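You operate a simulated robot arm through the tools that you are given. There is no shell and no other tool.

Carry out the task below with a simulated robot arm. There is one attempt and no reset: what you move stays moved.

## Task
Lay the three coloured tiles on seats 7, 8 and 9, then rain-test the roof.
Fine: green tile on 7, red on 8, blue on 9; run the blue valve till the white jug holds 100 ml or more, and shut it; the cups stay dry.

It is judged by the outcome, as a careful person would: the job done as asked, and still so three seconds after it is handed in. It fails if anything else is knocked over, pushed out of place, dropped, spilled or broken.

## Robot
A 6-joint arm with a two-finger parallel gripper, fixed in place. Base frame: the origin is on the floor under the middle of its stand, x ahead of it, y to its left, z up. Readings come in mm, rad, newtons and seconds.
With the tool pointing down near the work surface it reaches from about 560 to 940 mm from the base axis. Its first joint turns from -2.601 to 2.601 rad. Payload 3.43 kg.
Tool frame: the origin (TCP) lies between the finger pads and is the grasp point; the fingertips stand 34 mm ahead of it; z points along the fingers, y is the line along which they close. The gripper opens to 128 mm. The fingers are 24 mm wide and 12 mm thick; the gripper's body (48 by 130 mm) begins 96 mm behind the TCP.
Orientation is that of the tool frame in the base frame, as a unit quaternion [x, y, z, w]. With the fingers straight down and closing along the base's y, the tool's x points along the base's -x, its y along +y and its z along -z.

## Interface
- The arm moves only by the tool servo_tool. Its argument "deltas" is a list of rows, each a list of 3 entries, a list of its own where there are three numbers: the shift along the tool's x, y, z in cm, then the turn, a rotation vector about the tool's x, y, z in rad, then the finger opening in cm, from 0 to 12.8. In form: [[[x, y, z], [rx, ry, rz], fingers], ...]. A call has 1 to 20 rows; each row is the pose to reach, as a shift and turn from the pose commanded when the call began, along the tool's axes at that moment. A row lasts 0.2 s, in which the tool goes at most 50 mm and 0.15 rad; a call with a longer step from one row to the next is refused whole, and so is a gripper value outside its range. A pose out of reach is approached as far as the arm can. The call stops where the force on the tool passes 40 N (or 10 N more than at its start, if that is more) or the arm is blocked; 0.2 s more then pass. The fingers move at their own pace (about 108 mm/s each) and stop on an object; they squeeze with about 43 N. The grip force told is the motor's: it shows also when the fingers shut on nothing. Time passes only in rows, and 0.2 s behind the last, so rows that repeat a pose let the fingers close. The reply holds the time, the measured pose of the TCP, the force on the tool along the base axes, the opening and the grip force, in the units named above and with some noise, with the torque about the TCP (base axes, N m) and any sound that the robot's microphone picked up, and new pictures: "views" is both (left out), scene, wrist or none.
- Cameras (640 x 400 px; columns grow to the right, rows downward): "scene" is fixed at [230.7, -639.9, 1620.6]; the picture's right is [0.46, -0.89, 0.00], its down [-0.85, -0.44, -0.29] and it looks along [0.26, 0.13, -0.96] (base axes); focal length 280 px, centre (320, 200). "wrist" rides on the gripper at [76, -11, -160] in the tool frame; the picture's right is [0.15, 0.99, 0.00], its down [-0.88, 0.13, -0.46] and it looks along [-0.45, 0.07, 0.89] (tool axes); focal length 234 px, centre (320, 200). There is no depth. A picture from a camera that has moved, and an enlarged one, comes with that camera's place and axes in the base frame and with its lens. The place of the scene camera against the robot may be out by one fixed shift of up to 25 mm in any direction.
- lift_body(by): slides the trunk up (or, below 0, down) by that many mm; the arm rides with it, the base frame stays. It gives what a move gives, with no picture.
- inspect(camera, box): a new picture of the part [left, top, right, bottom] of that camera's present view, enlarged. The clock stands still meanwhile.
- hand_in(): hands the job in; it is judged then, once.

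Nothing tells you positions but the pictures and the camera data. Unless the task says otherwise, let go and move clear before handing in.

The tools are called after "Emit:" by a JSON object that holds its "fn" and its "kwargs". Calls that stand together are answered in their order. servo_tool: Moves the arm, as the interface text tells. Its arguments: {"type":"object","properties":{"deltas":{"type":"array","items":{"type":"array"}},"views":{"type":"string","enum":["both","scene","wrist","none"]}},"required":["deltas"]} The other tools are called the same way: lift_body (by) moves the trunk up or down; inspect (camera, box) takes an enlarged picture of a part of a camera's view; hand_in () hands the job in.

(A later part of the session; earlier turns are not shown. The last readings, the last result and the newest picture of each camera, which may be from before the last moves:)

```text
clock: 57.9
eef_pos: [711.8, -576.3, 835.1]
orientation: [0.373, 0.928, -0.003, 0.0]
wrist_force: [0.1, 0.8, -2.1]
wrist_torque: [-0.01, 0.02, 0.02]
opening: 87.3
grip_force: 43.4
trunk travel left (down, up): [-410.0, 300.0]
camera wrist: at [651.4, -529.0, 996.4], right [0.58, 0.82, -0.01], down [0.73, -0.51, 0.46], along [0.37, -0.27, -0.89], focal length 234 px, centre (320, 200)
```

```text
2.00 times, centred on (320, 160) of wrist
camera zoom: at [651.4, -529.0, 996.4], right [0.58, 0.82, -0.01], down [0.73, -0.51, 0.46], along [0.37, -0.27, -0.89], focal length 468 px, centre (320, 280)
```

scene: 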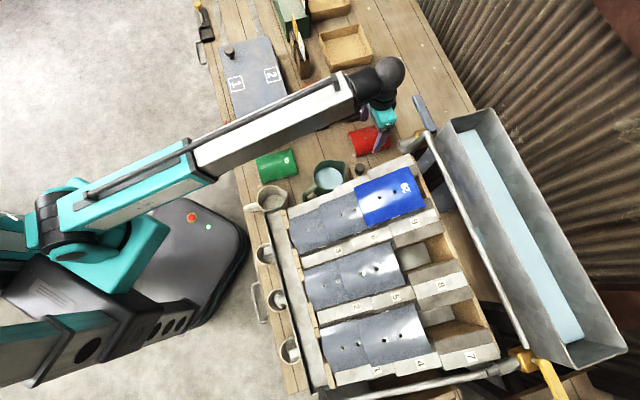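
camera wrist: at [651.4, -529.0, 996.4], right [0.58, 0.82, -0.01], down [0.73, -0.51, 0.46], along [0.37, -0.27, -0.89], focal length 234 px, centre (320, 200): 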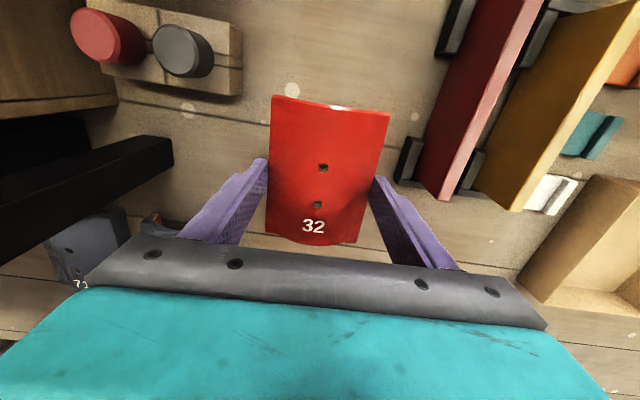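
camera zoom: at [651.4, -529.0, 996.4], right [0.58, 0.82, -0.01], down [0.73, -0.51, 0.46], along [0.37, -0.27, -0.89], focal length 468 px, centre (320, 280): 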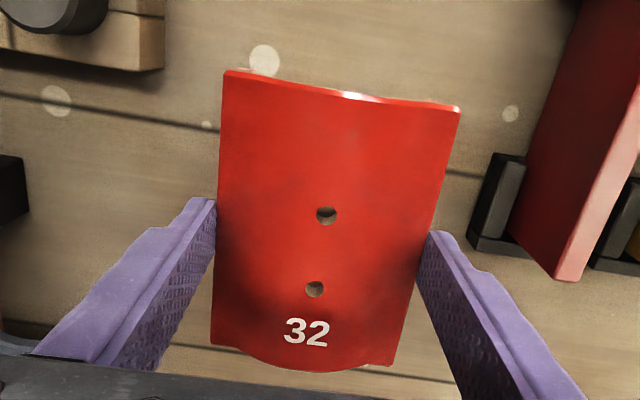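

Red is held the same way as blue. I'll lift it and retrace the path: inward first, then across to lane 8.

Emit:
{"fn": "lift_body", "kwargs": {"by": 300}}

Emit:
{"fn": "servo_tool", "kwargs": {"deltas": [[[0, 0, -2], [0, 0, 0], 7.0], [[0, 0, -3.7], [0, 0, 0], 7.0], [[3.9, 0, -3.7], [0, 0, 0], 7.0], [[7.8, 0, -3.7], [0, 0, 0], 7.0], [[11.7, 0, -3.7], [0, 0, 0], 7.0], [[11.7, -4.5, -3.7], [0, 0, 0.01], 7.0], [[11.7, -9, -3.7], [0, 0, 0.028], 7.0], [[11.7, -13.5, -3.7], [0, 0, 0.028], 7.0], [[11.7, -18, -3.7], [0, 0, 0.028], 7.0], [[11.7, -22.5, -3.7], [0, 0, 0.028], 7.0], [[11.7, -27, -3.7], [0, 0, 0.028], 7.0], [[11.7, -31.5, -3.7], [0, 0, 0.028], 7.0], [[11.7, -36, -3.7], [0, 0, 0.028], 7.0], [[11.7, -40.1, -3.7], [0, 0, 0.028], 7.0], [[11.7, -40.1, -3.7], [0, 0, 0.028], 7.0]], "views": "both"}}

```text
clock: 60.9
eef_pos: [712.7, -575.9, 1135.0]
orientation: [0.373, 0.928, -0.003, -0.001]
wrist_force: [0.4, -0.3, -2.0]
wrist_torque: [0.0, 0.01, -0.02]
opening: 87.2
grip_force: 42.9
trunk travel left (down, up): [-710.0, 0.0]
```

```text
clock: 64.1
eef_pos: [351.5, -784.4, 1175.1]
orientation: [0.386, 0.923, -0.004, 0.001]
wrist_force: [-0.2, -0.9, -1.9]
wrist_torque: [-0.02, 0.0, 0.02]
opening: 87.6
grip_force: 43.6
trunk travel left (down, up): [-710.0, 0.0]
camera wrist: at [290.6, -735.2, 1335.7], right [0.6, 0.8, -0.01], down [0.71, -0.53, 0.46], along [0.36, -0.28, -0.89], focal length 234 px, centre (320, 200)
```

scene: 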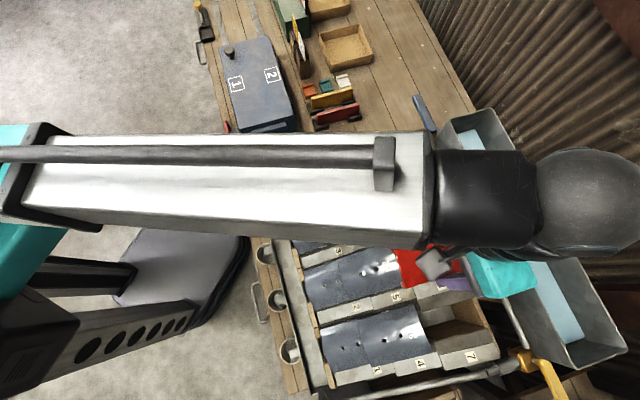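
wrist: 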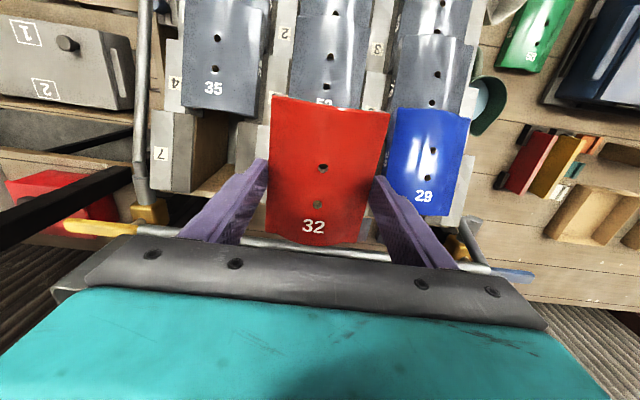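

Emit:
{"fn": "servo_tool", "kwargs": {"deltas": [[[1.08, -0.14, 0], [0, 0, 0], 7.0], [[1.08, -0.14, 0], [0, -0.12, 0], 7.0], [[1.08, -0.14, 0], [0, -0.24, 0], 7.0], [[1.08, -0.14, 0], [0, -0.335, 0], 7.0], [[1.08, -0.14, 0], [0, -0.335, 0], 7.0]], "views": "none"}}

Emit:
{"fn": "servo_tool", "kwargs": {"deltas": [[[0.8, 0, 2.3], [0, 0, 0], 7.0], [[1.6, 0, 4.6], [0, 0, 0], 7.0], [[2.3, 0, 6.61], [0, 0, 0], 7.0], [[2.3, 0, 6.61], [0, 0, 0], 7.0]], "views": "both"}}

Emit:
{"fn": "inspect", "kwargs": {"camera": "wrist", "box": [160, 20, 480, 220]}}

```text
clock: 65.3
eef_pos: [341.6, -777.6, 1174.1]
orientation: [0.381, 0.909, -0.068, 0.154]
wrist_force: [0.3, -0.3, -1.2]
wrist_torque: [0.0, 0.02, 0.03]
opening: 87.6
grip_force: 43.5
trunk travel left (down, up): [-710.0, 0.0]
```

```text
clock: 66.3
eef_pos: [341.6, -778.4, 1105.6]
orientation: [0.38, 0.91, -0.068, 0.154]
wrist_force: [-0.4, 0.2, -2.0]
wrist_torque: [-0.01, 0.01, 0.0]
opening: 87.5
grip_force: 43.0
trunk travel left (down, up): [-710.0, 0.0]
camera wrist: at [247.9, -695.2, 1232.1], right [0.61, 0.79, -0.05], down [0.57, -0.39, 0.72], along [0.55, -0.47, -0.69], focal length 234 px, centre (320, 200)
```

scene: 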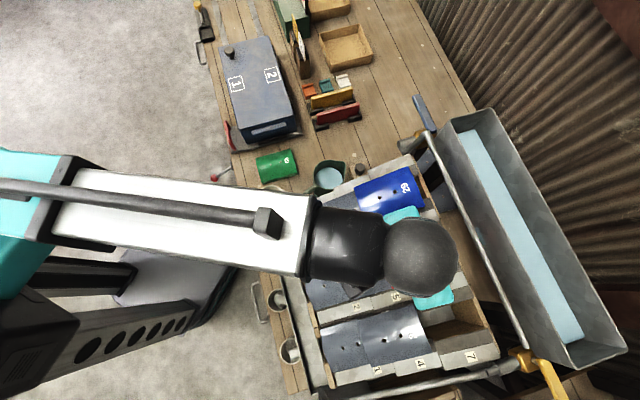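
wrist: 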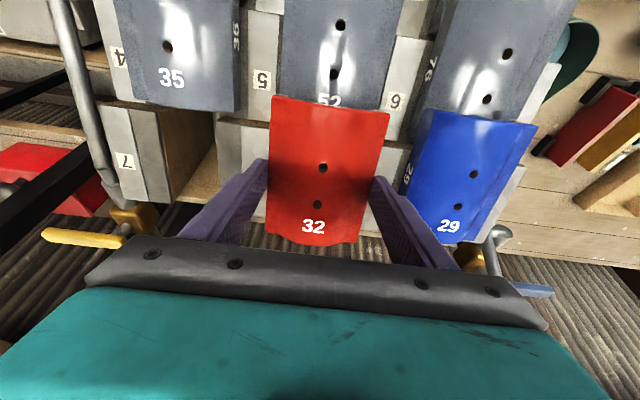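

```text
2.00 times, centred on (320, 120) of wrist
camera zoom: at [247.9, -695.2, 1232.1], right [0.61, 0.79, -0.05], down [0.57, -0.39, 0.72], along [0.55, -0.47, -0.69], focal length 468 px, centre (320, 360)
```

zoom: 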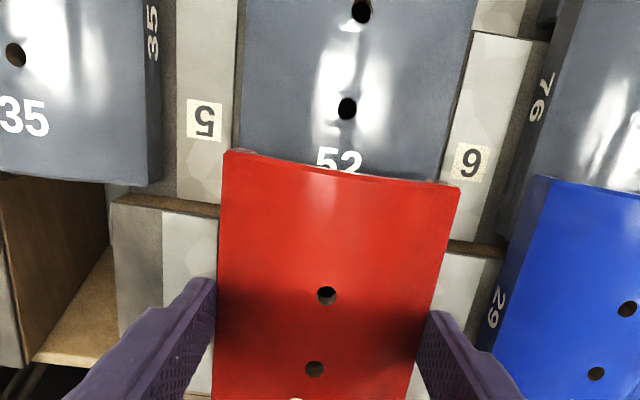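

Red lines up with tile 5 in the picture. I'll lower it to contact in small steps.

Emit:
{"fn": "servo_tool", "kwargs": {"deltas": [[[0.25, 0, 0.7], [0, 0, 0], 7.0], [[0.5, 0, 1.4], [0, 0, 0], 7.0], [[0.5, 0, 1.4], [0, 0, 0], 7.0]], "views": "none"}}

Emit:
{"fn": "servo_tool", "kwargs": {"deltas": [[[0.07, 0, 0.19], [0, 0, 0], 7.0], [[0.07, 0, 0.19], [0, 0, 0], 7.0]], "views": "none"}}

Emit:
{"fn": "servo_tool", "kwargs": {"deltas": [[[0.05, 0, 0.14], [0, 0, 0], 7.0], [[0.05, 0, 0.14], [0, 0, 0], 7.0]], "views": "wrist"}}

Emit:
{"fn": "inspect", "kwargs": {"camera": "wrist", "box": [160, 40, 480, 240]}}

```text
clock: 67.1
eef_pos: [340.5, -777.4, 1090.4]
orientation: [0.379, 0.91, -0.068, 0.154]
wrist_force: [0.4, -0.8, -1.1]
wrist_torque: [0.05, 0.0, 0.0]
opening: 87.6
grip_force: 43.0
trunk travel left (down, up): [-710.0, 0.0]
```

```text
clock: 67.7
eef_pos: [340.8, -777.6, 1088.0]
orientation: [0.38, 0.909, -0.068, 0.154]
wrist_force: [0.0, 0.4, -2.2]
wrist_torque: [0.0, 0.0, 0.02]
opening: 87.2
grip_force: 43.1
trunk travel left (down, up): [-710.0, 0.0]
```

```text
clock: 68.3
eef_pos: [341.8, -778.3, 1087.2]
orientation: [0.38, 0.91, -0.067, 0.153]
wrist_force: [-0.2, 0.0, -1.5]
wrist_torque: [0.02, 0.01, 0.01]
opening: 87.4
grip_force: 43.6
trunk travel left (down, up): [-710.0, 0.0]
camera wrist: at [247.7, -695.0, 1213.9], right [0.61, 0.79, -0.05], down [0.57, -0.39, 0.72], along [0.55, -0.47, -0.69], focal length 234 px, centre (320, 200)
```

wrist: 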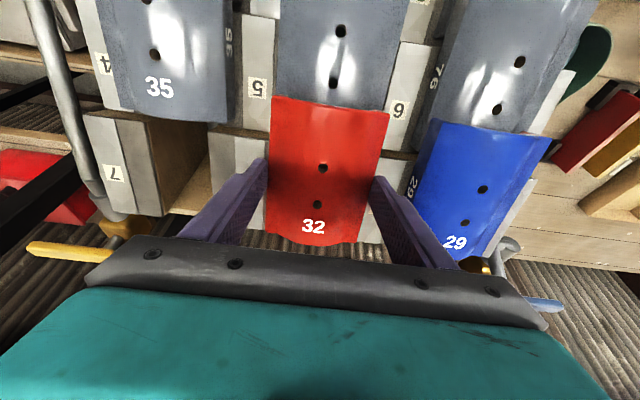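

```text
2.00 times, centred on (320, 140) of wrist
camera zoom: at [247.7, -695.0, 1213.9], right [0.61, 0.79, -0.05], down [0.57, -0.39, 0.72], along [0.55, -0.47, -0.69], focal length 468 px, centre (320, 320)
```

zoom: 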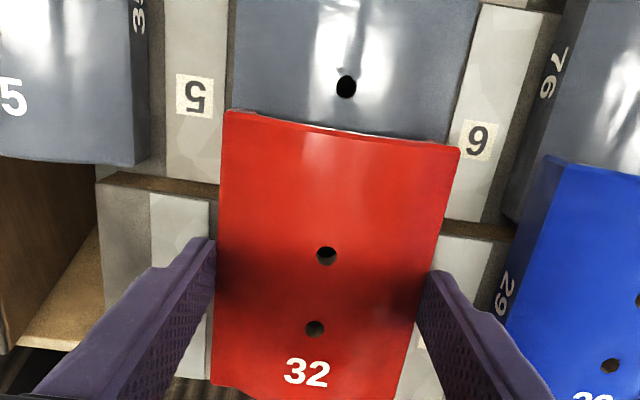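

Emit:
{"fn": "servo_tool", "kwargs": {"deltas": [[[0.03, 0, 0.1], [0, 0, 0], 7.0], [[0.03, 0, 0.1], [0, 0, 0], 7.0]], "views": "none"}}

Emit:
{"fn": "servo_tool", "kwargs": {"deltas": [[[0.03, 0, 0.1], [0, 0, 0], 7.0], [[0.03, 0, 0.1], [0, 0, 0], 7.0]], "views": "none"}}

Emit:
{"fn": "servo_tool", "kwargs": {"deltas": [[[0.03, 0, 0.1], [0, 0, 0], 7.0], [[0.03, 0, 0.1], [0, 0, 0], 7.0]], "views": "none"}}

```text
clock: 68.9
eef_pos: [340.9, -778.6, 1086.3]
orientation: [0.38, 0.909, -0.068, 0.154]
wrist_force: [-0.6, -0.6, 2.3]
wrist_torque: [0.0, 0.26, 0.05]
opening: 87.4
grip_force: 43.3
trunk travel left (down, up): [-710.0, 0.0]
```

```text
clock: 69.5
eef_pos: [340.2, -777.3, 1086.1]
orientation: [0.38, 0.909, -0.069, 0.153]
wrist_force: [-1.4, -3.0, 12.7]
wrist_torque: [0.25, 0.57, 0.14]
opening: 87.5
grip_force: 43.1
trunk travel left (down, up): [-710.0, 0.0]
```

```text
clock: 70.1
eef_pos: [340.6, -778.2, 1085.4]
orientation: [0.38, 0.909, -0.07, 0.155]
wrist_force: [-2.9, -3.7, 21.3]
wrist_torque: [0.58, 0.74, 0.13]
opening: 87.4
grip_force: 42.7
trunk travel left (down, up): [-710.0, 0.0]
```

Emit:
{"fn": "servo_tool", "kwargs": {"deltas": [[[0, 0, 0], [0, 0.015, 0], 7.0], [[0, 0, 0], [0, 0.026, 0], 7.0], [[0, 0, 0], [0, 0.026, 0], 7.0]], "views": "none"}}

Emit:
{"fn": "servo_tool", "kwargs": {"deltas": [[[0.03, 0, 0.1], [0, 0, 0], 7.0], [[0.03, 0, 0.1], [0, 0, 0], 7.0]], "views": "none"}}

```text
clock: 70.9
eef_pos: [340.2, -777.8, 1084.8]
orientation: [0.382, 0.911, -0.064, 0.143]
wrist_force: [-1.1, -4.4, 17.1]
wrist_torque: [-0.85, -1.06, -0.34]
opening: 87.3
grip_force: 43.6
trunk travel left (down, up): [-710.0, 0.0]
```

```text
clock: 71.5
eef_pos: [341.2, -777.6, 1086.0]
orientation: [0.381, 0.911, -0.063, 0.143]
wrist_force: [0.7, -5.9, 25.1]
wrist_torque: [-0.06, -0.31, -0.07]
opening: 87.5
grip_force: 42.8
trunk travel left (down, up): [-710.0, 0.0]
```

Contact is now balanced across the tile at about 18° tilt. I'll ease off and release.

Emit:
{"fn": "servo_tool", "kwargs": {"deltas": [[[0, 0, -0.1], [0, 0, 0], 7.0], [[0, 0, -0.1], [0, 0, 0], 8.8], [[0, 0, -0.1], [0, 0, 0], 9.2], [[0, 0, -0.1], [0, 0, 0], 9.7], [[0, 0, -0.1], [0, 0, 0], 9.7]], "views": "wrist"}}

Emit:
{"fn": "inspect", "kwargs": {"camera": "wrist", "box": [160, 40, 480, 240]}}

```text
clock: 72.7
eef_pos: [341.1, -777.8, 1082.8]
orientation: [0.381, 0.911, -0.063, 0.142]
wrist_force: [0.5, -0.2, 0.2]
wrist_torque: [0.0, -0.01, -0.02]
opening: 97.1
grip_force: 0.0
trunk travel left (down, up): [-710.0, 0.0]
camera wrist: at [249.7, -697.3, 1213.6], right [0.61, 0.79, -0.05], down [0.59, -0.4, 0.7], along [0.54, -0.46, -0.71], focal length 234 px, centre (320, 200)
```

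wrist: 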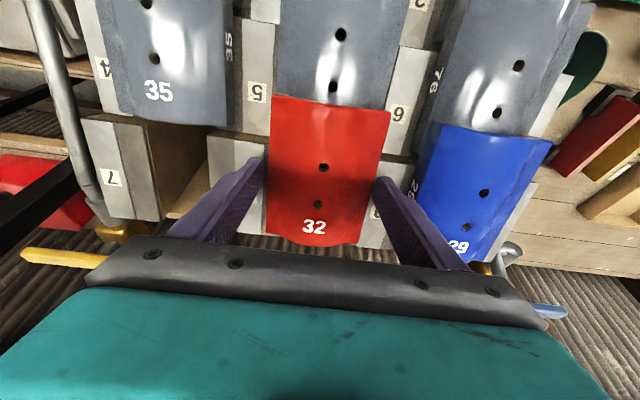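

```text
2.00 times, centred on (320, 140) of wrist
camera zoom: at [249.7, -697.3, 1213.6], right [0.61, 0.79, -0.05], down [0.59, -0.4, 0.7], along [0.54, -0.46, -0.71], focal length 468 px, centre (320, 320)
```

zoom: 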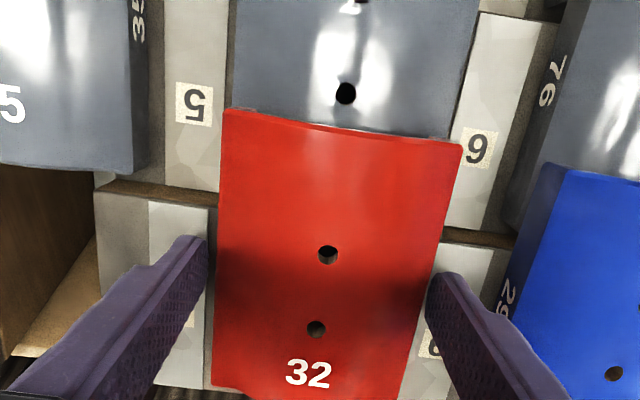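

Emit:
{"fn": "servo_tool", "kwargs": {"deltas": [[[0, 0, -2], [0, 0, 0], 9.7], [[0, 0, -5], [0, 0, 0], 9.7], [[0, 0, -8.5], [0, 0, 0], 9.7], [[0, 0, -8.5], [0, 0.11, 0], 10.4], [[0, 0, -8.5], [0, 0.22, 0], 10.4], [[0, 0, -8.5], [0, 0.314, 0], 10.4], [[0, 0, -8.5], [0, 0.314, 0], 10.4]], "views": "both"}}

Emit:
{"fn": "inspect", "kwargs": {"camera": "wrist", "box": [160, 40, 480, 240]}}

Emit:
{"fn": "inspect", "kwargs": {"camera": "scene", "box": [280, 170, 510, 390]}}

```text
clock: 74.3
eef_pos: [323.5, -757.7, 1165.3]
orientation: [0.385, 0.923, -0.003, -0.003]
wrist_force: [-0.7, 0.2, -1.1]
wrist_torque: [0.02, -0.02, -0.05]
opening: 104.1
grip_force: 0.1
trunk travel left (down, up): [-710.0, 0.0]
camera wrist: at [264.1, -710.6, 1326.0], right [0.6, 0.8, -0.01], down [0.71, -0.53, 0.45], along [0.36, -0.28, -0.89], focal length 234 px, centre (320, 200)
```

scene: 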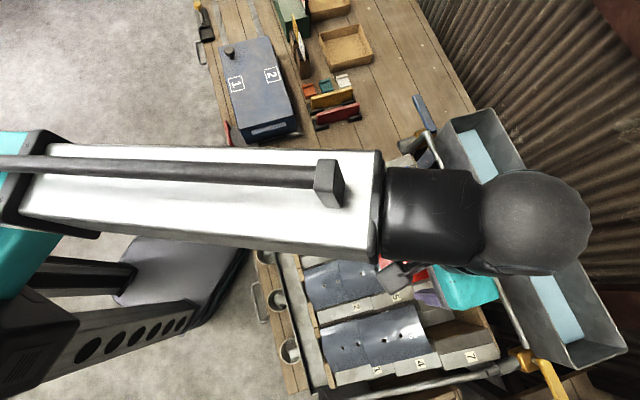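
wrist: 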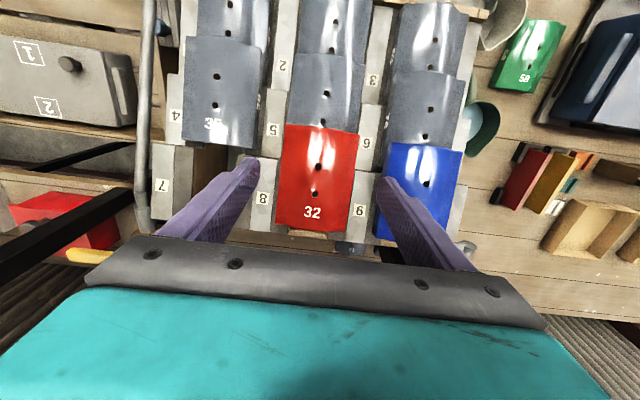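

```text
2.00 times, centred on (320, 140) of wrist
camera zoom: at [264.1, -710.6, 1326.0], right [0.6, 0.8, -0.01], down [0.71, -0.53, 0.45], along [0.36, -0.28, -0.89], focal length 468 px, centre (320, 320)
```

zoom: 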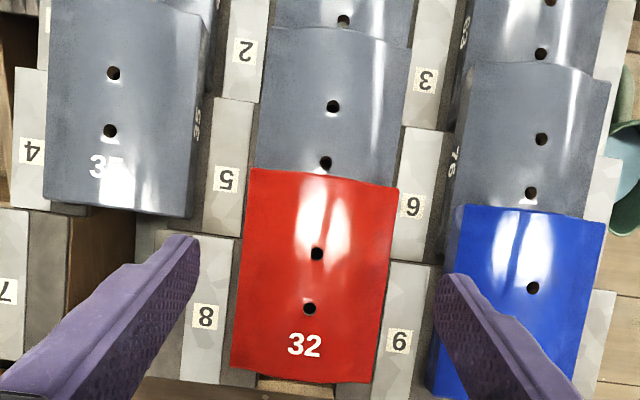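

```text
1.82 times, centred on (395, 280) of scene
camera zoom: at [230.7, -639.9, 1620.6], right [0.46, -0.89, 0.0], down [-0.85, -0.44, -0.29], along [0.26, 0.13, -0.96], focal length 510 px, centre (184, 54)
```

zoom: 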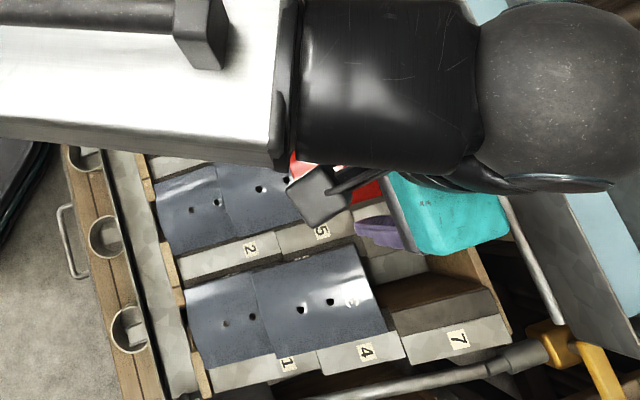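

Red and blue are both seated evenly. Now I'll move to above the green tile, at about s≈581, t≈103.

Emit:
{"fn": "servo_tool", "kwargs": {"deltas": [[[1.83, 4.1, 0], [0, 0, 0], 10.4], [[3.66, 8.2, 0], [0, 0, 0], 10.4], [[5.49, 12.3, 0], [0, 0, 0], 10.4], [[7.32, 16.4, 0], [0, 0, 0], 10.4], [[9.15, 20.5, 0], [0, 0, 0], 10.4], [[10.98, 24.6, 0], [0, 0, 0], 10.4], [[12.81, 28.7, 0], [0, 0, 0], 10.4], [[14.64, 32.8, 0], [0, 0, 0], 10.4], [[16.47, 36.9, 0], [0, 0, 0], 10.4], [[18.3, 41, 0], [0, 0, 0], 10.4], [[18.3, 41, 3], [0, 0, 0], 10.4], [[18.3, 41, 5], [0, 0, 0], 10.4], [[18.3, 41, 5], [0, 0, 0], 10.4]], "views": "both"}}

Emit:
{"fn": "inspect", "kwargs": {"camera": "wrist", "box": [160, 40, 480, 240]}}

```text
clock: 75.9
eef_pos: [432.6, -484.3, 1162.0]
orientation: [0.383, 0.924, -0.005, 0.001]
wrist_force: [-0.9, -0.4, -0.7]
wrist_torque: [0.02, -0.01, -0.02]
opening: 103.7
grip_force: 0.1
trunk travel left (down, up): [-710.0, 0.0]
stopped in row 7: the force on the tool passed its limit at 55 N (the readings are from after the stop); the commanded pose is now the measured one
camera wrist: at [371.6, -434.9, 1322.5], right [0.6, 0.8, -0.01], down [0.72, -0.53, 0.46], along [0.36, -0.28, -0.89], focal length 234 px, centre (320, 200)
```

scene: 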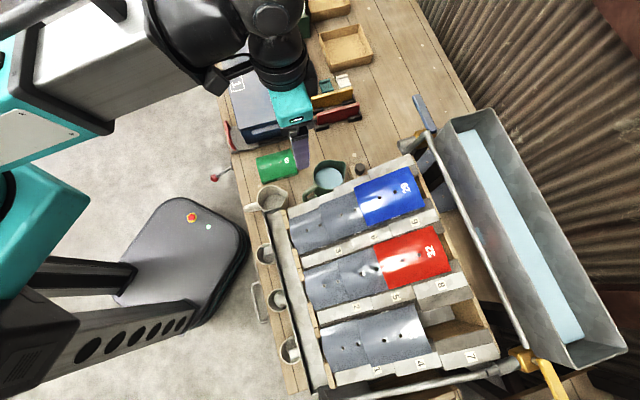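
wrist: 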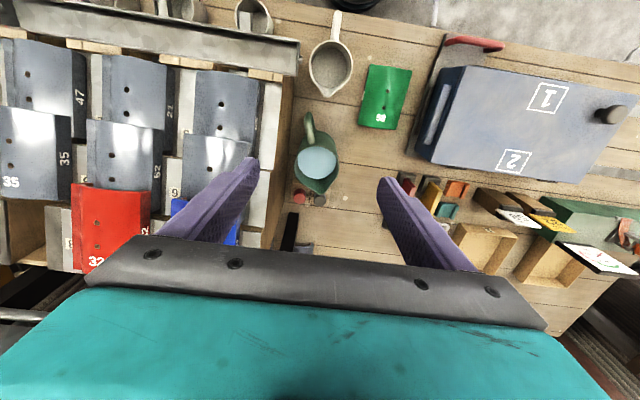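

```text
2.00 times, centred on (320, 140) of wrist
camera zoom: at [371.6, -434.9, 1322.5], right [0.6, 0.8, -0.01], down [0.72, -0.53, 0.46], along [0.36, -0.28, -0.89], focal length 468 px, centre (320, 320)
```

zoom: 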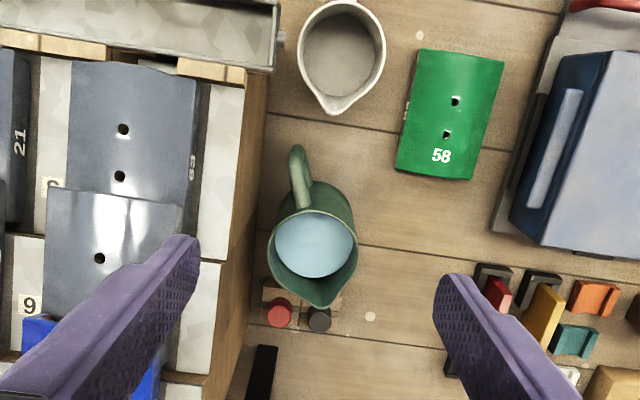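

That was the camera and forearm touching again, because a small radius at this height dips the forearm. I'll back off outward, lower the tool with the arm, then come in over the green tile.

Emit:
{"fn": "servo_tool", "kwargs": {"deltas": [[[-2.6, 2.4, 0], [0, 0, 0], 10.4], [[-5.2, 4.8, 0], [0, 0, 0], 10.4], [[-5.2, 9.7, 0], [0, 0, 0], 10.4], [[-5.2, 9.7, 4.2], [0, 0, 0], 10.4], [[-5.2, 9.7, 8.4], [0, 0, 0], 10.4], [[-5.2, 9.7, 12.6], [0, 0, 0], 10.4], [[-5.2, 9.7, 16.5], [0, 0, 0], 10.4], [[-5.2, 9.7, 16.5], [0, 0, 0], 10.4]], "views": "both"}}

```text
clock: 77.7
eef_pos: [536.4, -452.0, 996.1]
orientation: [0.383, 0.924, -0.005, 0.002]
wrist_force: [-0.2, -0.3, 0.9]
wrist_torque: [0.03, -0.03, 0.05]
opening: 103.8
grip_force: 0.0
trunk travel left (down, up): [-710.0, 0.0]
camera wrist: at [476.1, -403.1, 1156.8], right [0.6, 0.8, -0.01], down [0.72, -0.53, 0.46], along [0.36, -0.28, -0.89], focal length 234 px, centre (320, 200)
```

scene: 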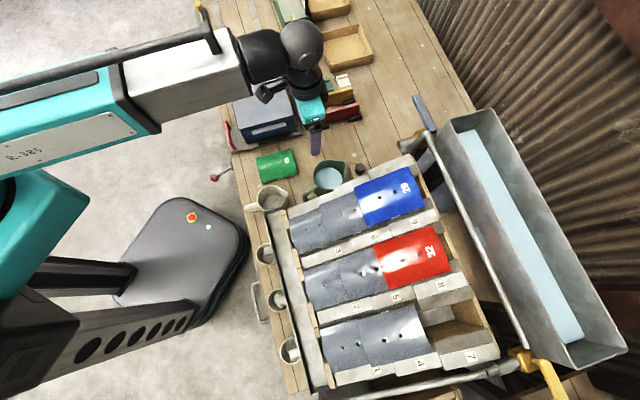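
wrist: 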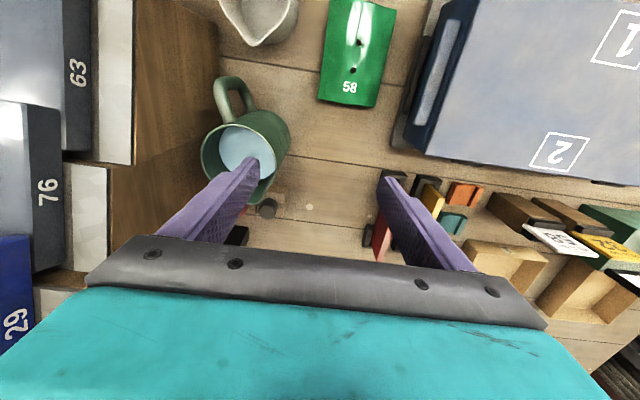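

Emit:
{"fn": "servo_tool", "kwargs": {"deltas": [[[2, 2, 1.5], [0, 0, 0], 10.4], [[5, 4.3, 3], [0, 0, 0], 10.4], [[8.4, 4.3, 4], [0, 0, 0], 10.4], [[11.8, 4.3, 4.5], [0, 0, 0], 10.4], [[11.8, 4.3, 4.5], [0, 0, 0], 10.4]], "views": "both"}}

Emit:
{"fn": "inspect", "kwargs": {"camera": "wrist", "box": [160, 40, 480, 240]}}

```text
clock: 78.9
eef_pos: [483.5, -338.8, 948.8]
orientation: [0.383, 0.924, -0.006, 0.002]
wrist_force: [-0.3, 0.3, -0.3]
wrist_torque: [0.01, 0.0, 0.02]
opening: 103.7
grip_force: 0.1
trunk travel left (down, up): [-710.0, 0.0]
camera wrist: at [423.9, -290.3, 1110.1], right [0.6, 0.8, -0.01], down [0.72, -0.53, 0.46], along [0.36, -0.28, -0.89], focal length 234 px, centre (320, 200)
```

scene: 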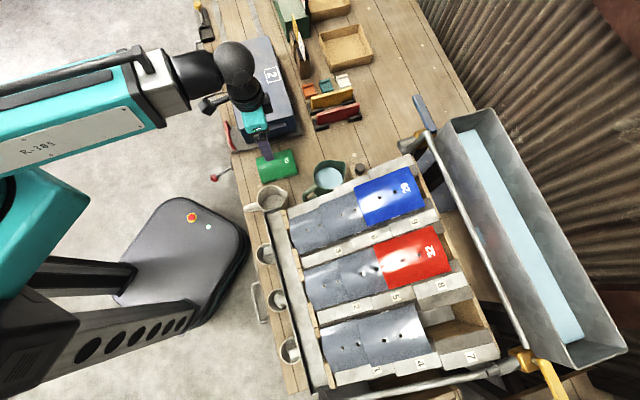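
wrist: 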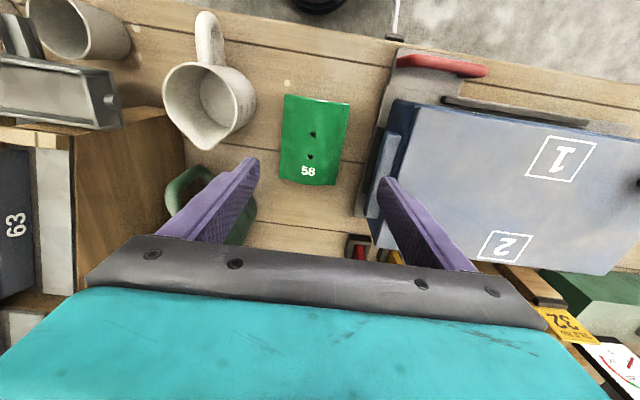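

```text
2.00 times, centred on (320, 140) of wrist
camera zoom: at [423.9, -290.3, 1110.1], right [0.6, 0.8, -0.01], down [0.72, -0.53, 0.46], along [0.36, -0.28, -0.89], focal length 468 px, centre (320, 320)
```

zoom: 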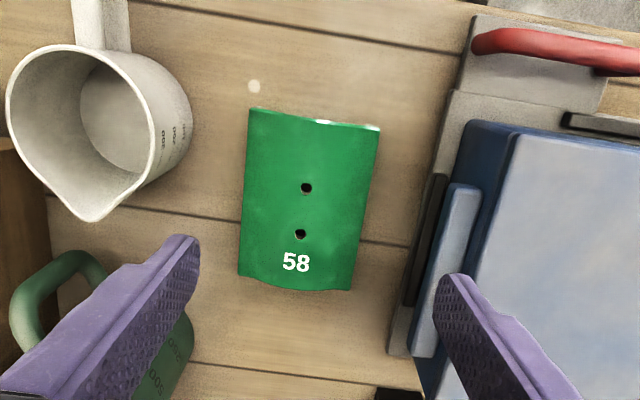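

The green tile's centre is at s≈592, t≈96. The toolbox edge is at t≈186 and the white jug is clear. I'll trim and lower by trunk.

Emit:
{"fn": "servo_tool", "kwargs": {"deltas": [[[-0.5, -0.3, 0], [0, 0, -0.018], 10.4], [[-1.04, -0.65, 0], [0, 0, -0.018], 10.4], [[-1.04, -0.65, 0], [0, 0, -0.018], 10.4]], "views": "none"}}

Emit:
{"fn": "lift_body", "kwargs": {"by": -130}}

Emit:
{"fn": "servo_tool", "kwargs": {"deltas": [[[0, 0, 0], [0, 0, 0], 10.4]], "views": "both"}}

Emit:
{"fn": "inspect", "kwargs": {"camera": "wrist", "box": [160, 60, 480, 260]}}

```text
clock: 79.7
eef_pos: [487.9, -352.3, 949.6]
orientation: [0.374, 0.927, -0.005, 0.001]
wrist_force: [-0.7, -0.1, 0.9]
wrist_torque: [0.02, 0.03, 0.02]
opening: 103.9
grip_force: 0.0
trunk travel left (down, up): [-710.0, 0.0]
```

```text
clock: 81.2
eef_pos: [485.7, -351.9, 819.8]
orientation: [0.375, 0.927, -0.004, 0.002]
wrist_force: [0.5, -0.4, -0.4]
wrist_torque: [0.0, 0.0, -0.03]
opening: 103.6
grip_force: 0.1
trunk travel left (down, up): [-580.0, 130.0]
```

```text
clock: 81.6
eef_pos: [486.3, -352.3, 819.8]
orientation: [0.374, 0.927, -0.006, 0.001]
wrist_force: [-0.3, 0.4, -0.2]
wrist_torque: [0.01, 0.0, 0.03]
opening: 104.2
grip_force: 0.0
trunk travel left (down, up): [-580.0, 130.0]
camera wrist: at [426.0, -303.9, 980.7], right [0.58, 0.81, -0.01], down [0.72, -0.51, 0.46], along [0.37, -0.27, -0.89], focal length 234 px, centre (320, 200)
```

scene: 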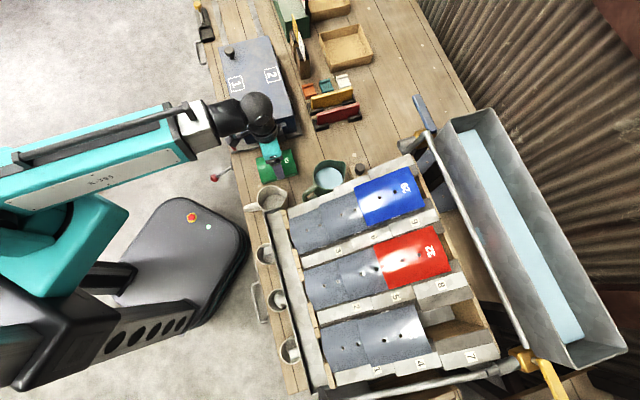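
wrist: 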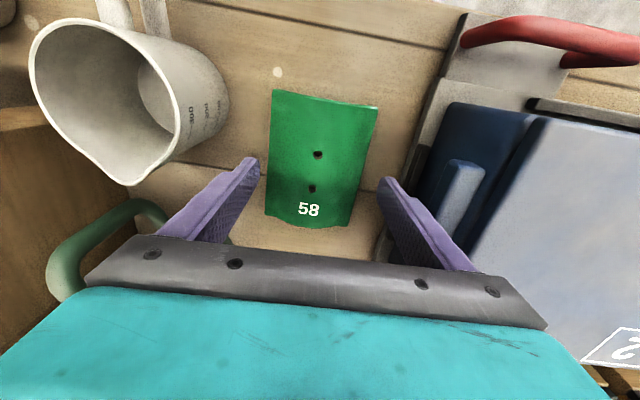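

```text
2.00 times, centred on (320, 160) of wrist
camera zoom: at [426.0, -303.9, 980.7], right [0.58, 0.81, -0.01], down [0.72, -0.51, 0.46], along [0.37, -0.27, -0.89], focal length 468 px, centre (320, 280)
```

zoom: 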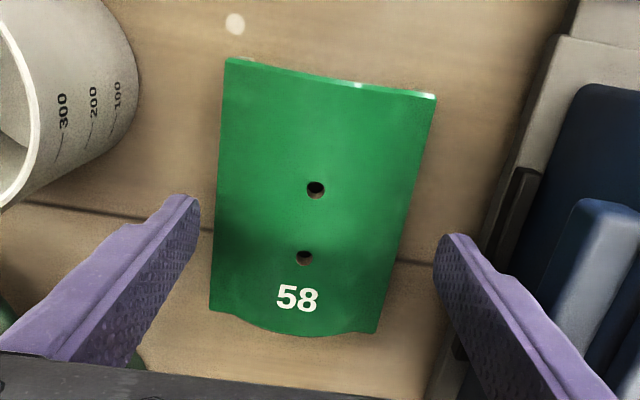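

Emit:
{"fn": "servo_tool", "kwargs": {"deltas": [[[0, 0, 0.9], [0, 0, 0], 10.4], [[0, 0, 1.7], [0, 0, 0], 10.4], [[0, 0, 2.2], [0, 0, 0], 10.2], [[0, 0, 2.45], [0, 0, 0], 9.8], [[0, 0, 2.45], [0, 0, 0], 9.4], [[0, 0, 2.45], [0, 0, 0], 9.0], [[0, 0, 2.45], [0, 0, 0], 8.0], [[0, 0, 2.45], [0, 0, 0], 7.0], [[0, 0, 2.45], [0, 0, 0], 7.0], [[0, 0, 2.45], [0, 0, 0], 7.0]], "views": "wrist"}}

Emit:
{"fn": "lift_body", "kwargs": {"by": 40}}

Emit:
{"fn": "servo_tool", "kwargs": {"deltas": [[[0, 0, 0], [0, 0, 0], 7.0]], "views": "wrist"}}

Emit:
{"fn": "inspect", "kwargs": {"camera": "wrist", "box": [160, 60, 480, 260]}}

```text
clock: 83.8
eef_pos: [487.6, -352.0, 794.7]
orientation: [0.374, 0.927, -0.006, 0.001]
wrist_force: [-0.2, 1.2, -0.1]
wrist_torque: [0.02, 0.05, -0.01]
opening: 87.4
grip_force: 43.3
trunk travel left (down, up): [-580.0, 130.0]
camera wrist: at [426.2, -304.2, 956.1], right [0.58, 0.81, -0.01], down [0.72, -0.51, 0.46], along [0.37, -0.27, -0.89], focal length 234 px, centre (320, 200)
```

wrist: 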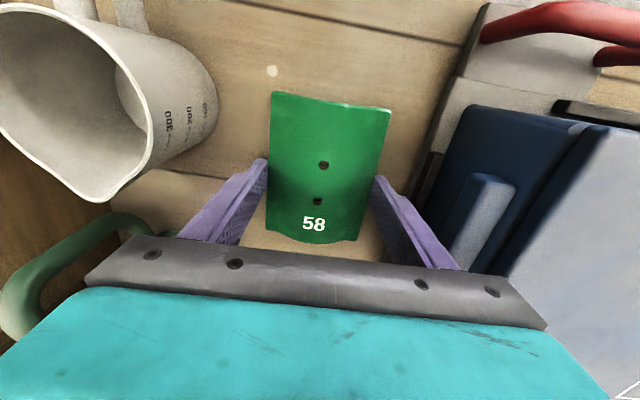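

```text
clock: 84.7
eef_pos: [487.2, -352.5, 836.1]
orientation: [0.375, 0.927, -0.005, 0.001]
wrist_force: [0.5, 0.3, -2.2]
wrist_torque: [0.0, 0.01, -0.02]
opening: 87.6
grip_force: 42.9
trunk travel left (down, up): [-620.0, 90.0]
```

```text
clock: 85.1
eef_pos: [487.3, -351.9, 835.7]
orientation: [0.375, 0.927, -0.005, 0.002]
wrist_force: [0.0, -0.1, -1.8]
wrist_torque: [-0.04, 0.0, 0.0]
opening: 87.3
grip_force: 43.0
trunk travel left (down, up): [-620.0, 90.0]
camera wrist: at [426.2, -304.3, 996.1], right [0.58, 0.81, -0.01], down [0.72, -0.51, 0.46], along [0.37, -0.27, -0.89], focal length 234 px, centre (320, 200)
```

wrist: 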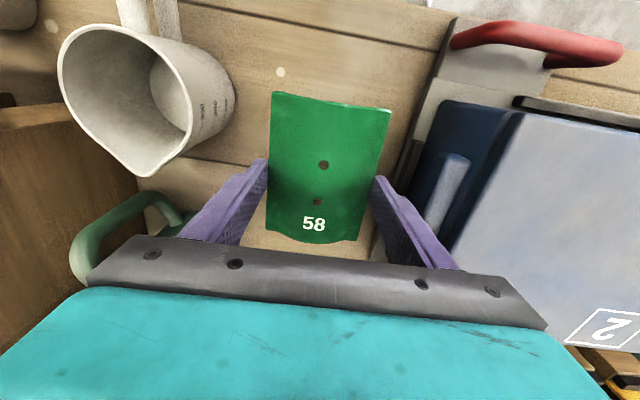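

```text
2.00 times, centred on (320, 160) of wrist
camera zoom: at [426.2, -304.3, 996.1], right [0.58, 0.81, -0.01], down [0.72, -0.51, 0.46], along [0.37, -0.27, -0.89], focal length 468 px, centre (320, 280)
```

zoom: 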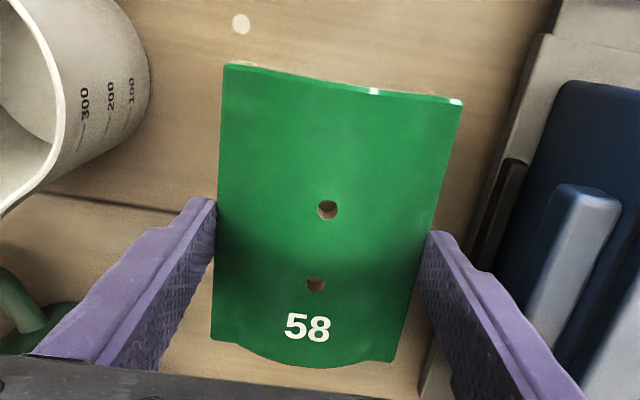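

Green is held just like blue. I'll raise the trunk, move outward first to keep the camera clear of the forearm, then go up.

Emit:
{"fn": "lift_body", "kwargs": {"by": 90}}

Emit:
{"fn": "servo_tool", "kwargs": {"deltas": [[[-4.3, 0, 0], [0, 0, 0], 7.0], [[-8.6, 0, 0], [0, 0, 0], 7.0], [[-12.9, 0, 0], [0, 0, 0], 7.0], [[-17, 0, 0], [0, 0, 0], 7.0], [[-17, 0, -4.2], [0, 0, 0], 7.0], [[-17, 0, -8.4], [0, 0, 0], 7.0], [[-17, 0, -12.6], [0, 0, 0], 7.0], [[-17, 0, -16.8], [0, 0, 0], 7.0], [[-17, 0, -21], [0, 0, 0], 7.0], [[-17, 0, -25], [0, 0, 0], 7.0], [[-17, 0, -25], [0, 0, 0], 7.0]], "views": "scene"}}

```text
clock: 86.3
eef_pos: [486.2, -352.5, 925.6]
orientation: [0.375, 0.927, -0.006, 0.002]
wrist_force: [0.7, -0.4, -2.5]
wrist_torque: [-0.01, 0.01, -0.04]
opening: 87.2
grip_force: 43.2
trunk travel left (down, up): [-710.0, 0.0]
```

```text
clock: 88.7
eef_pos: [609.4, -466.8, 1176.0]
orientation: [0.375, 0.927, -0.005, 0.001]
wrist_force: [1.1, -0.5, -2.4]
wrist_torque: [-0.01, -0.01, 0.01]
opening: 87.6
grip_force: 42.9
trunk travel left (down, up): [-710.0, 0.0]
```

scene: 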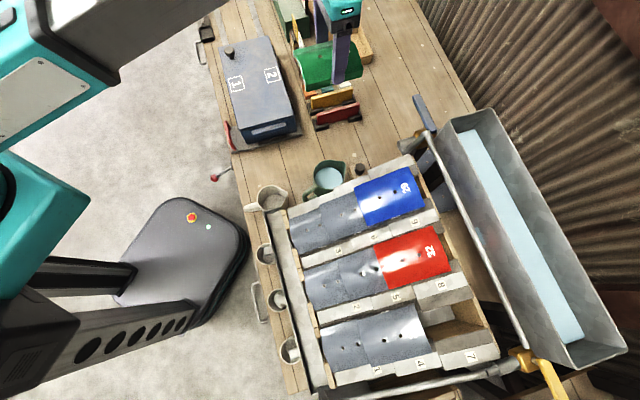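

Emit:
{"fn": "servo_tool", "kwargs": {"deltas": [[[0, -4.5, 0], [0, 0, 0], 7.0], [[0, -9, 0], [0, 0, 0.012], 7.0], [[0, -13.5, 0], [0, 0, 0.024], 7.0], [[0, -18, 0], [0, 0, 0.024], 7.0], [[0, -22.5, 0], [0, 0, 0.024], 7.0], [[0, -27, 0], [0, 0, 0.024], 7.0], [[0, -31.5, 0], [0, 0, 0.024], 7.0], [[0, -36, 0], [0, 0, 0.024], 7.0], [[0, -40.5, 0], [0, 0, 0.024], 7.0], [[0, -45, 0], [0, 0, 0.024], 7.0], [[0, -49.5, 0], [0, 0, 0.024], 7.0], [[0, -53.8, 0], [0, 0, 0.024], 7.0], [[0, -53.8, 0], [0, 0, 0.024], 7.0]], "views": "both"}}

Emit:
{"fn": "inspect", "kwargs": {"camera": "wrist", "box": [100, 0, 480, 240]}}

```text
clock: 91.5
eef_pos: [236.9, -855.2, 1180.8]
orientation: [0.385, 0.923, -0.005, 0.001]
wrist_force: [0.9, -0.2, -2.6]
wrist_torque: [-0.02, 0.03, -0.01]
opening: 87.4
grip_force: 42.8
trunk travel left (down, up): [-710.0, 0.0]
camera wrist: at [176.3, -806.2, 1341.2], right [0.6, 0.8, -0.01], down [0.71, -0.53, 0.46], along [0.36, -0.28, -0.89], focal length 234 px, centre (320, 200)
```

scene: 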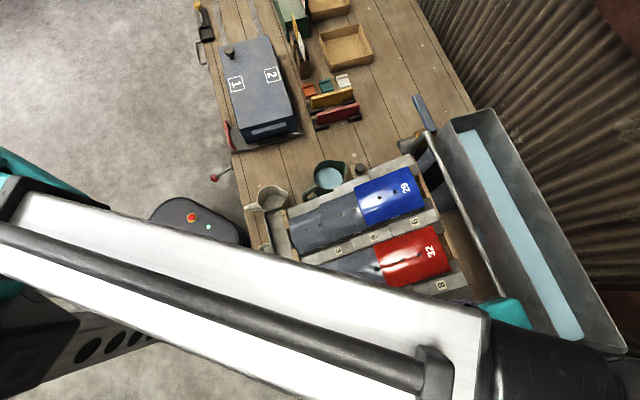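
wrist: 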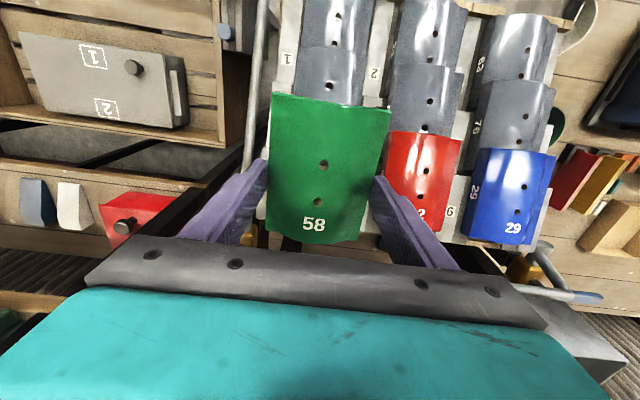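

```text
1.67 times, centred on (290, 120) of wrist
camera zoom: at [176.3, -806.2, 1341.2], right [0.6, 0.8, -0.01], down [0.71, -0.53, 0.46], along [0.36, -0.28, -0.89], focal length 390 px, centre (370, 333)
```

zoom: 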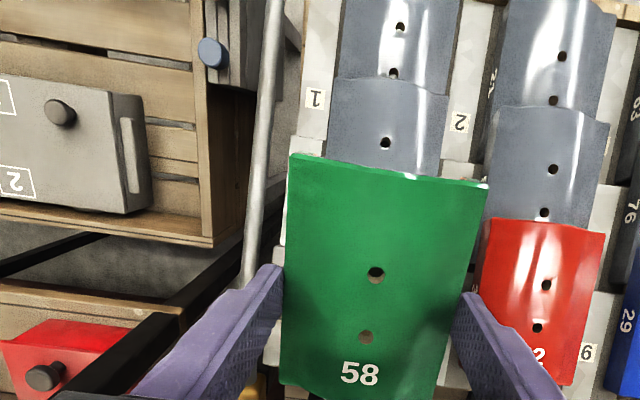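

Emit:
{"fn": "servo_tool", "kwargs": {"deltas": [[[0, 0, 0], [0, -0.11, 0], 7.0], [[-1, 0, 0], [0, -0.22, 0], 7.0], [[-2.18, 0, 0], [0, -0.318, 0], 7.0], [[-2.18, 0, 0], [0, -0.318, 0], 7.0]], "views": "none"}}

Emit:
{"fn": "servo_tool", "kwargs": {"deltas": [[[0.8, 0, 2.3], [0, 0, 0], 7.0], [[1.6, 0, 4.6], [0, 0, 0], 7.0], [[2.35, 0, 7.1], [0, 0, 0], 7.0], [[2.35, 0, 7.1], [0, 0, 0], 7.0]], "views": "both"}}

Emit:
{"fn": "inspect", "kwargs": {"camera": "wrist", "box": [160, 20, 480, 220]}}

Emit:
{"fn": "inspect", "kwargs": {"camera": "wrist", "box": [0, 60, 320, 260]}}

```text
clock: 92.5
eef_pos: [252.3, -871.4, 1180.1]
orientation: [0.38, 0.911, -0.065, 0.149]
wrist_force: [0.6, -0.2, -1.8]
wrist_torque: [0.01, 0.01, 0.02]
opening: 87.5
grip_force: 43.2
trunk travel left (down, up): [-710.0, 0.0]
```

```text
clock: 93.5
eef_pos: [250.9, -870.4, 1107.1]
orientation: [0.38, 0.911, -0.066, 0.148]
wrist_force: [-0.2, -0.3, -3.0]
wrist_torque: [0.0, -0.01, -0.02]
opening: 87.2
grip_force: 42.7
trunk travel left (down, up): [-710.0, 0.0]
camera wrist: at [159.4, -789.4, 1235.3], right [0.61, 0.79, -0.06], down [0.58, -0.39, 0.71], along [0.54, -0.46, -0.7], focal length 234 px, centre (320, 200)
```

scene: 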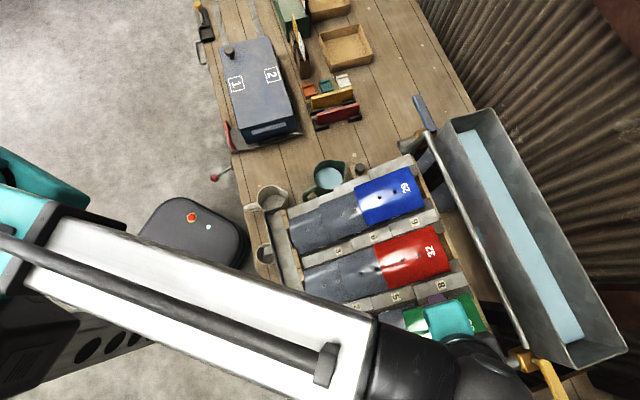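
wrist: 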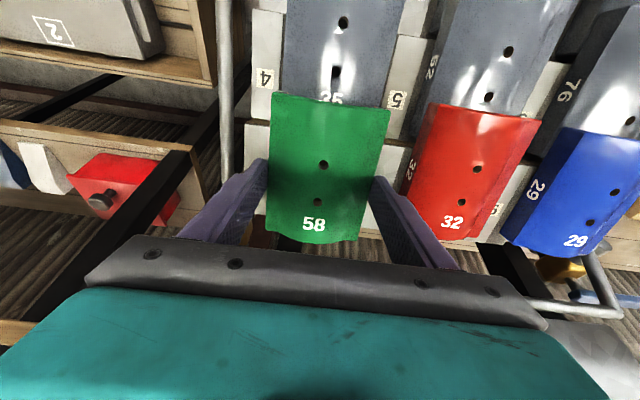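

```text
2.00 times, centred on (320, 120) of wrist
camera zoom: at [159.4, -789.4, 1235.3], right [0.61, 0.79, -0.06], down [0.58, -0.39, 0.71], along [0.54, -0.46, -0.7], focal length 468 px, centre (320, 360)
```

zoom: 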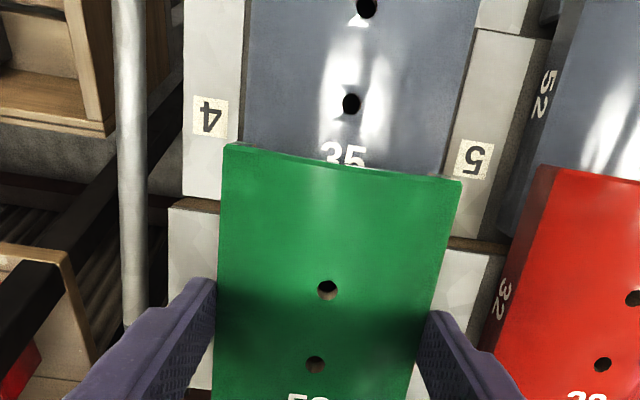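

```text
2.00 times, centred on (160, 160) of wrist
camera zoom: at [159.4, -789.4, 1235.3], right [0.61, 0.79, -0.06], down [0.58, -0.39, 0.71], along [0.54, -0.46, -0.7], focal length 468 px, centre (640, 280)
```

zoom: 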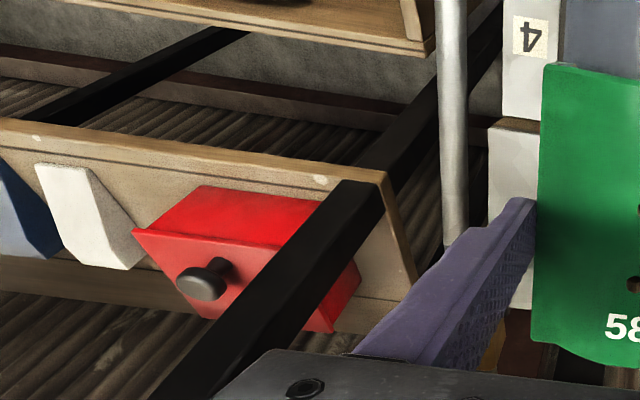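

Green is about 1 mm low in t and the yellow pipe clears the finger. I'll trim and lower to contact.

Emit:
{"fn": "servo_tool", "kwargs": {"deltas": [[[0.25, 0.12, 0.7], [0, 0, 0], 7.0], [[0.5, 0.12, 1.5], [0, 0, 0], 7.0], [[0.5, 0.12, 1.5], [0, 0, 0], 7.0]], "views": "none"}}

Emit:
{"fn": "servo_tool", "kwargs": {"deltas": [[[0.06, 0, 0.19], [0, 0, 0], 7.0], [[0.06, 0, 0.19], [0, 0, 0], 7.0]], "views": "none"}}

Emit:
{"fn": "servo_tool", "kwargs": {"deltas": [[[0.05, 0, 0.14], [0, 0, 0], 7.0], [[0.05, 0, 0.14], [0, 0, 0], 7.0]], "views": "wrist"}}

Emit:
{"fn": "inspect", "kwargs": {"camera": "wrist", "box": [160, 40, 480, 240]}}

```text
clock: 94.3
eef_pos: [252.1, -871.5, 1090.6]
orientation: [0.38, 0.911, -0.066, 0.148]
wrist_force: [1.2, 0.3, -2.4]
wrist_torque: [0.0, 0.0, 0.01]
opening: 87.5
grip_force: 43.2
trunk travel left (down, up): [-710.0, 0.0]
```

```text
clock: 94.9
eef_pos: [252.8, -871.0, 1088.1]
orientation: [0.38, 0.911, -0.066, 0.148]
wrist_force: [0.2, 0.0, -2.7]
wrist_torque: [0.05, -0.01, -0.02]
opening: 87.2
grip_force: 43.0
trunk travel left (down, up): [-710.0, 0.0]
```

```text
clock: 95.5
eef_pos: [252.8, -871.2, 1087.3]
orientation: [0.38, 0.911, -0.066, 0.147]
wrist_force: [0.1, -0.3, -2.1]
wrist_torque: [0.03, 0.01, -0.01]
opening: 87.4
grip_force: 42.9
trunk travel left (down, up): [-710.0, 0.0]
camera wrist: at [159.9, -788.9, 1215.8], right [0.61, 0.79, -0.06], down [0.58, -0.39, 0.71], along [0.54, -0.46, -0.7], focal length 234 px, centre (320, 200)
```

wrist: 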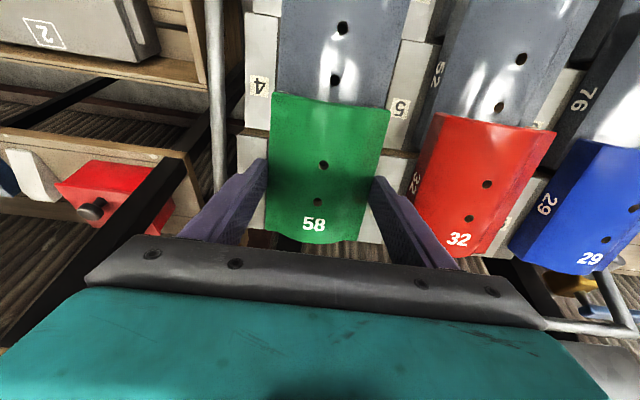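

```text
2.00 times, centred on (320, 140) of wrist
camera zoom: at [159.9, -788.9, 1215.8], right [0.61, 0.79, -0.06], down [0.58, -0.39, 0.71], along [0.54, -0.46, -0.7], focal length 468 px, centre (320, 320)
```

zoom: 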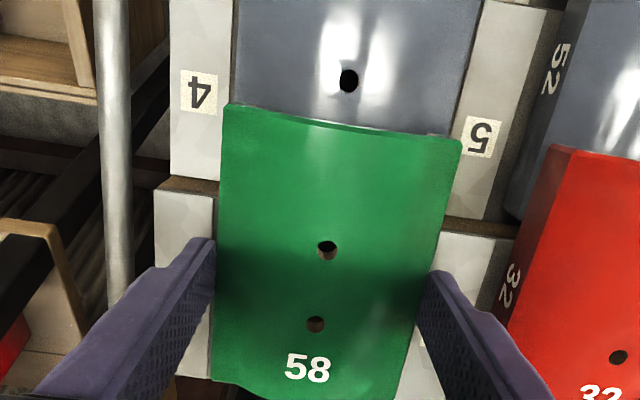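

Emit:
{"fn": "servo_tool", "kwargs": {"deltas": [[[0.03, 0, 0.1], [0, 0, 0], 7.0], [[0.03, 0, 0.1], [0, 0, 0], 7.0]], "views": "none"}}

Emit:
{"fn": "servo_tool", "kwargs": {"deltas": [[[0.03, 0, 0.1], [0, 0, 0], 7.0], [[0.03, 0, 0.1], [0, 0, 0], 7.0]], "views": "none"}}

Emit:
{"fn": "servo_tool", "kwargs": {"deltas": [[[0.03, 0, 0.1], [0, 0, 0], 7.0], [[0.03, 0, 0.1], [0, 0, 0], 7.0]], "views": "none"}}

```text
clock: 96.1
eef_pos: [251.8, -870.7, 1087.2]
orientation: [0.38, 0.911, -0.066, 0.148]
wrist_force: [0.2, -0.5, -0.9]
wrist_torque: [0.05, -0.04, -0.02]
opening: 87.3
grip_force: 42.7
trunk travel left (down, up): [-710.0, 0.0]
```

```text
clock: 96.7
eef_pos: [253.5, -871.2, 1085.5]
orientation: [0.379, 0.911, -0.066, 0.149]
wrist_force: [-0.2, -1.8, 7.0]
wrist_torque: [0.22, -0.19, -0.05]
opening: 87.6
grip_force: 43.3
trunk travel left (down, up): [-710.0, 0.0]
```

```text
clock: 97.3
eef_pos: [251.4, -869.9, 1087.2]
orientation: [0.379, 0.911, -0.067, 0.148]
wrist_force: [0.7, -3.9, 17.2]
wrist_torque: [0.46, -0.47, -0.08]
opening: 87.4
grip_force: 43.0
trunk travel left (down, up): [-710.0, 0.0]
```

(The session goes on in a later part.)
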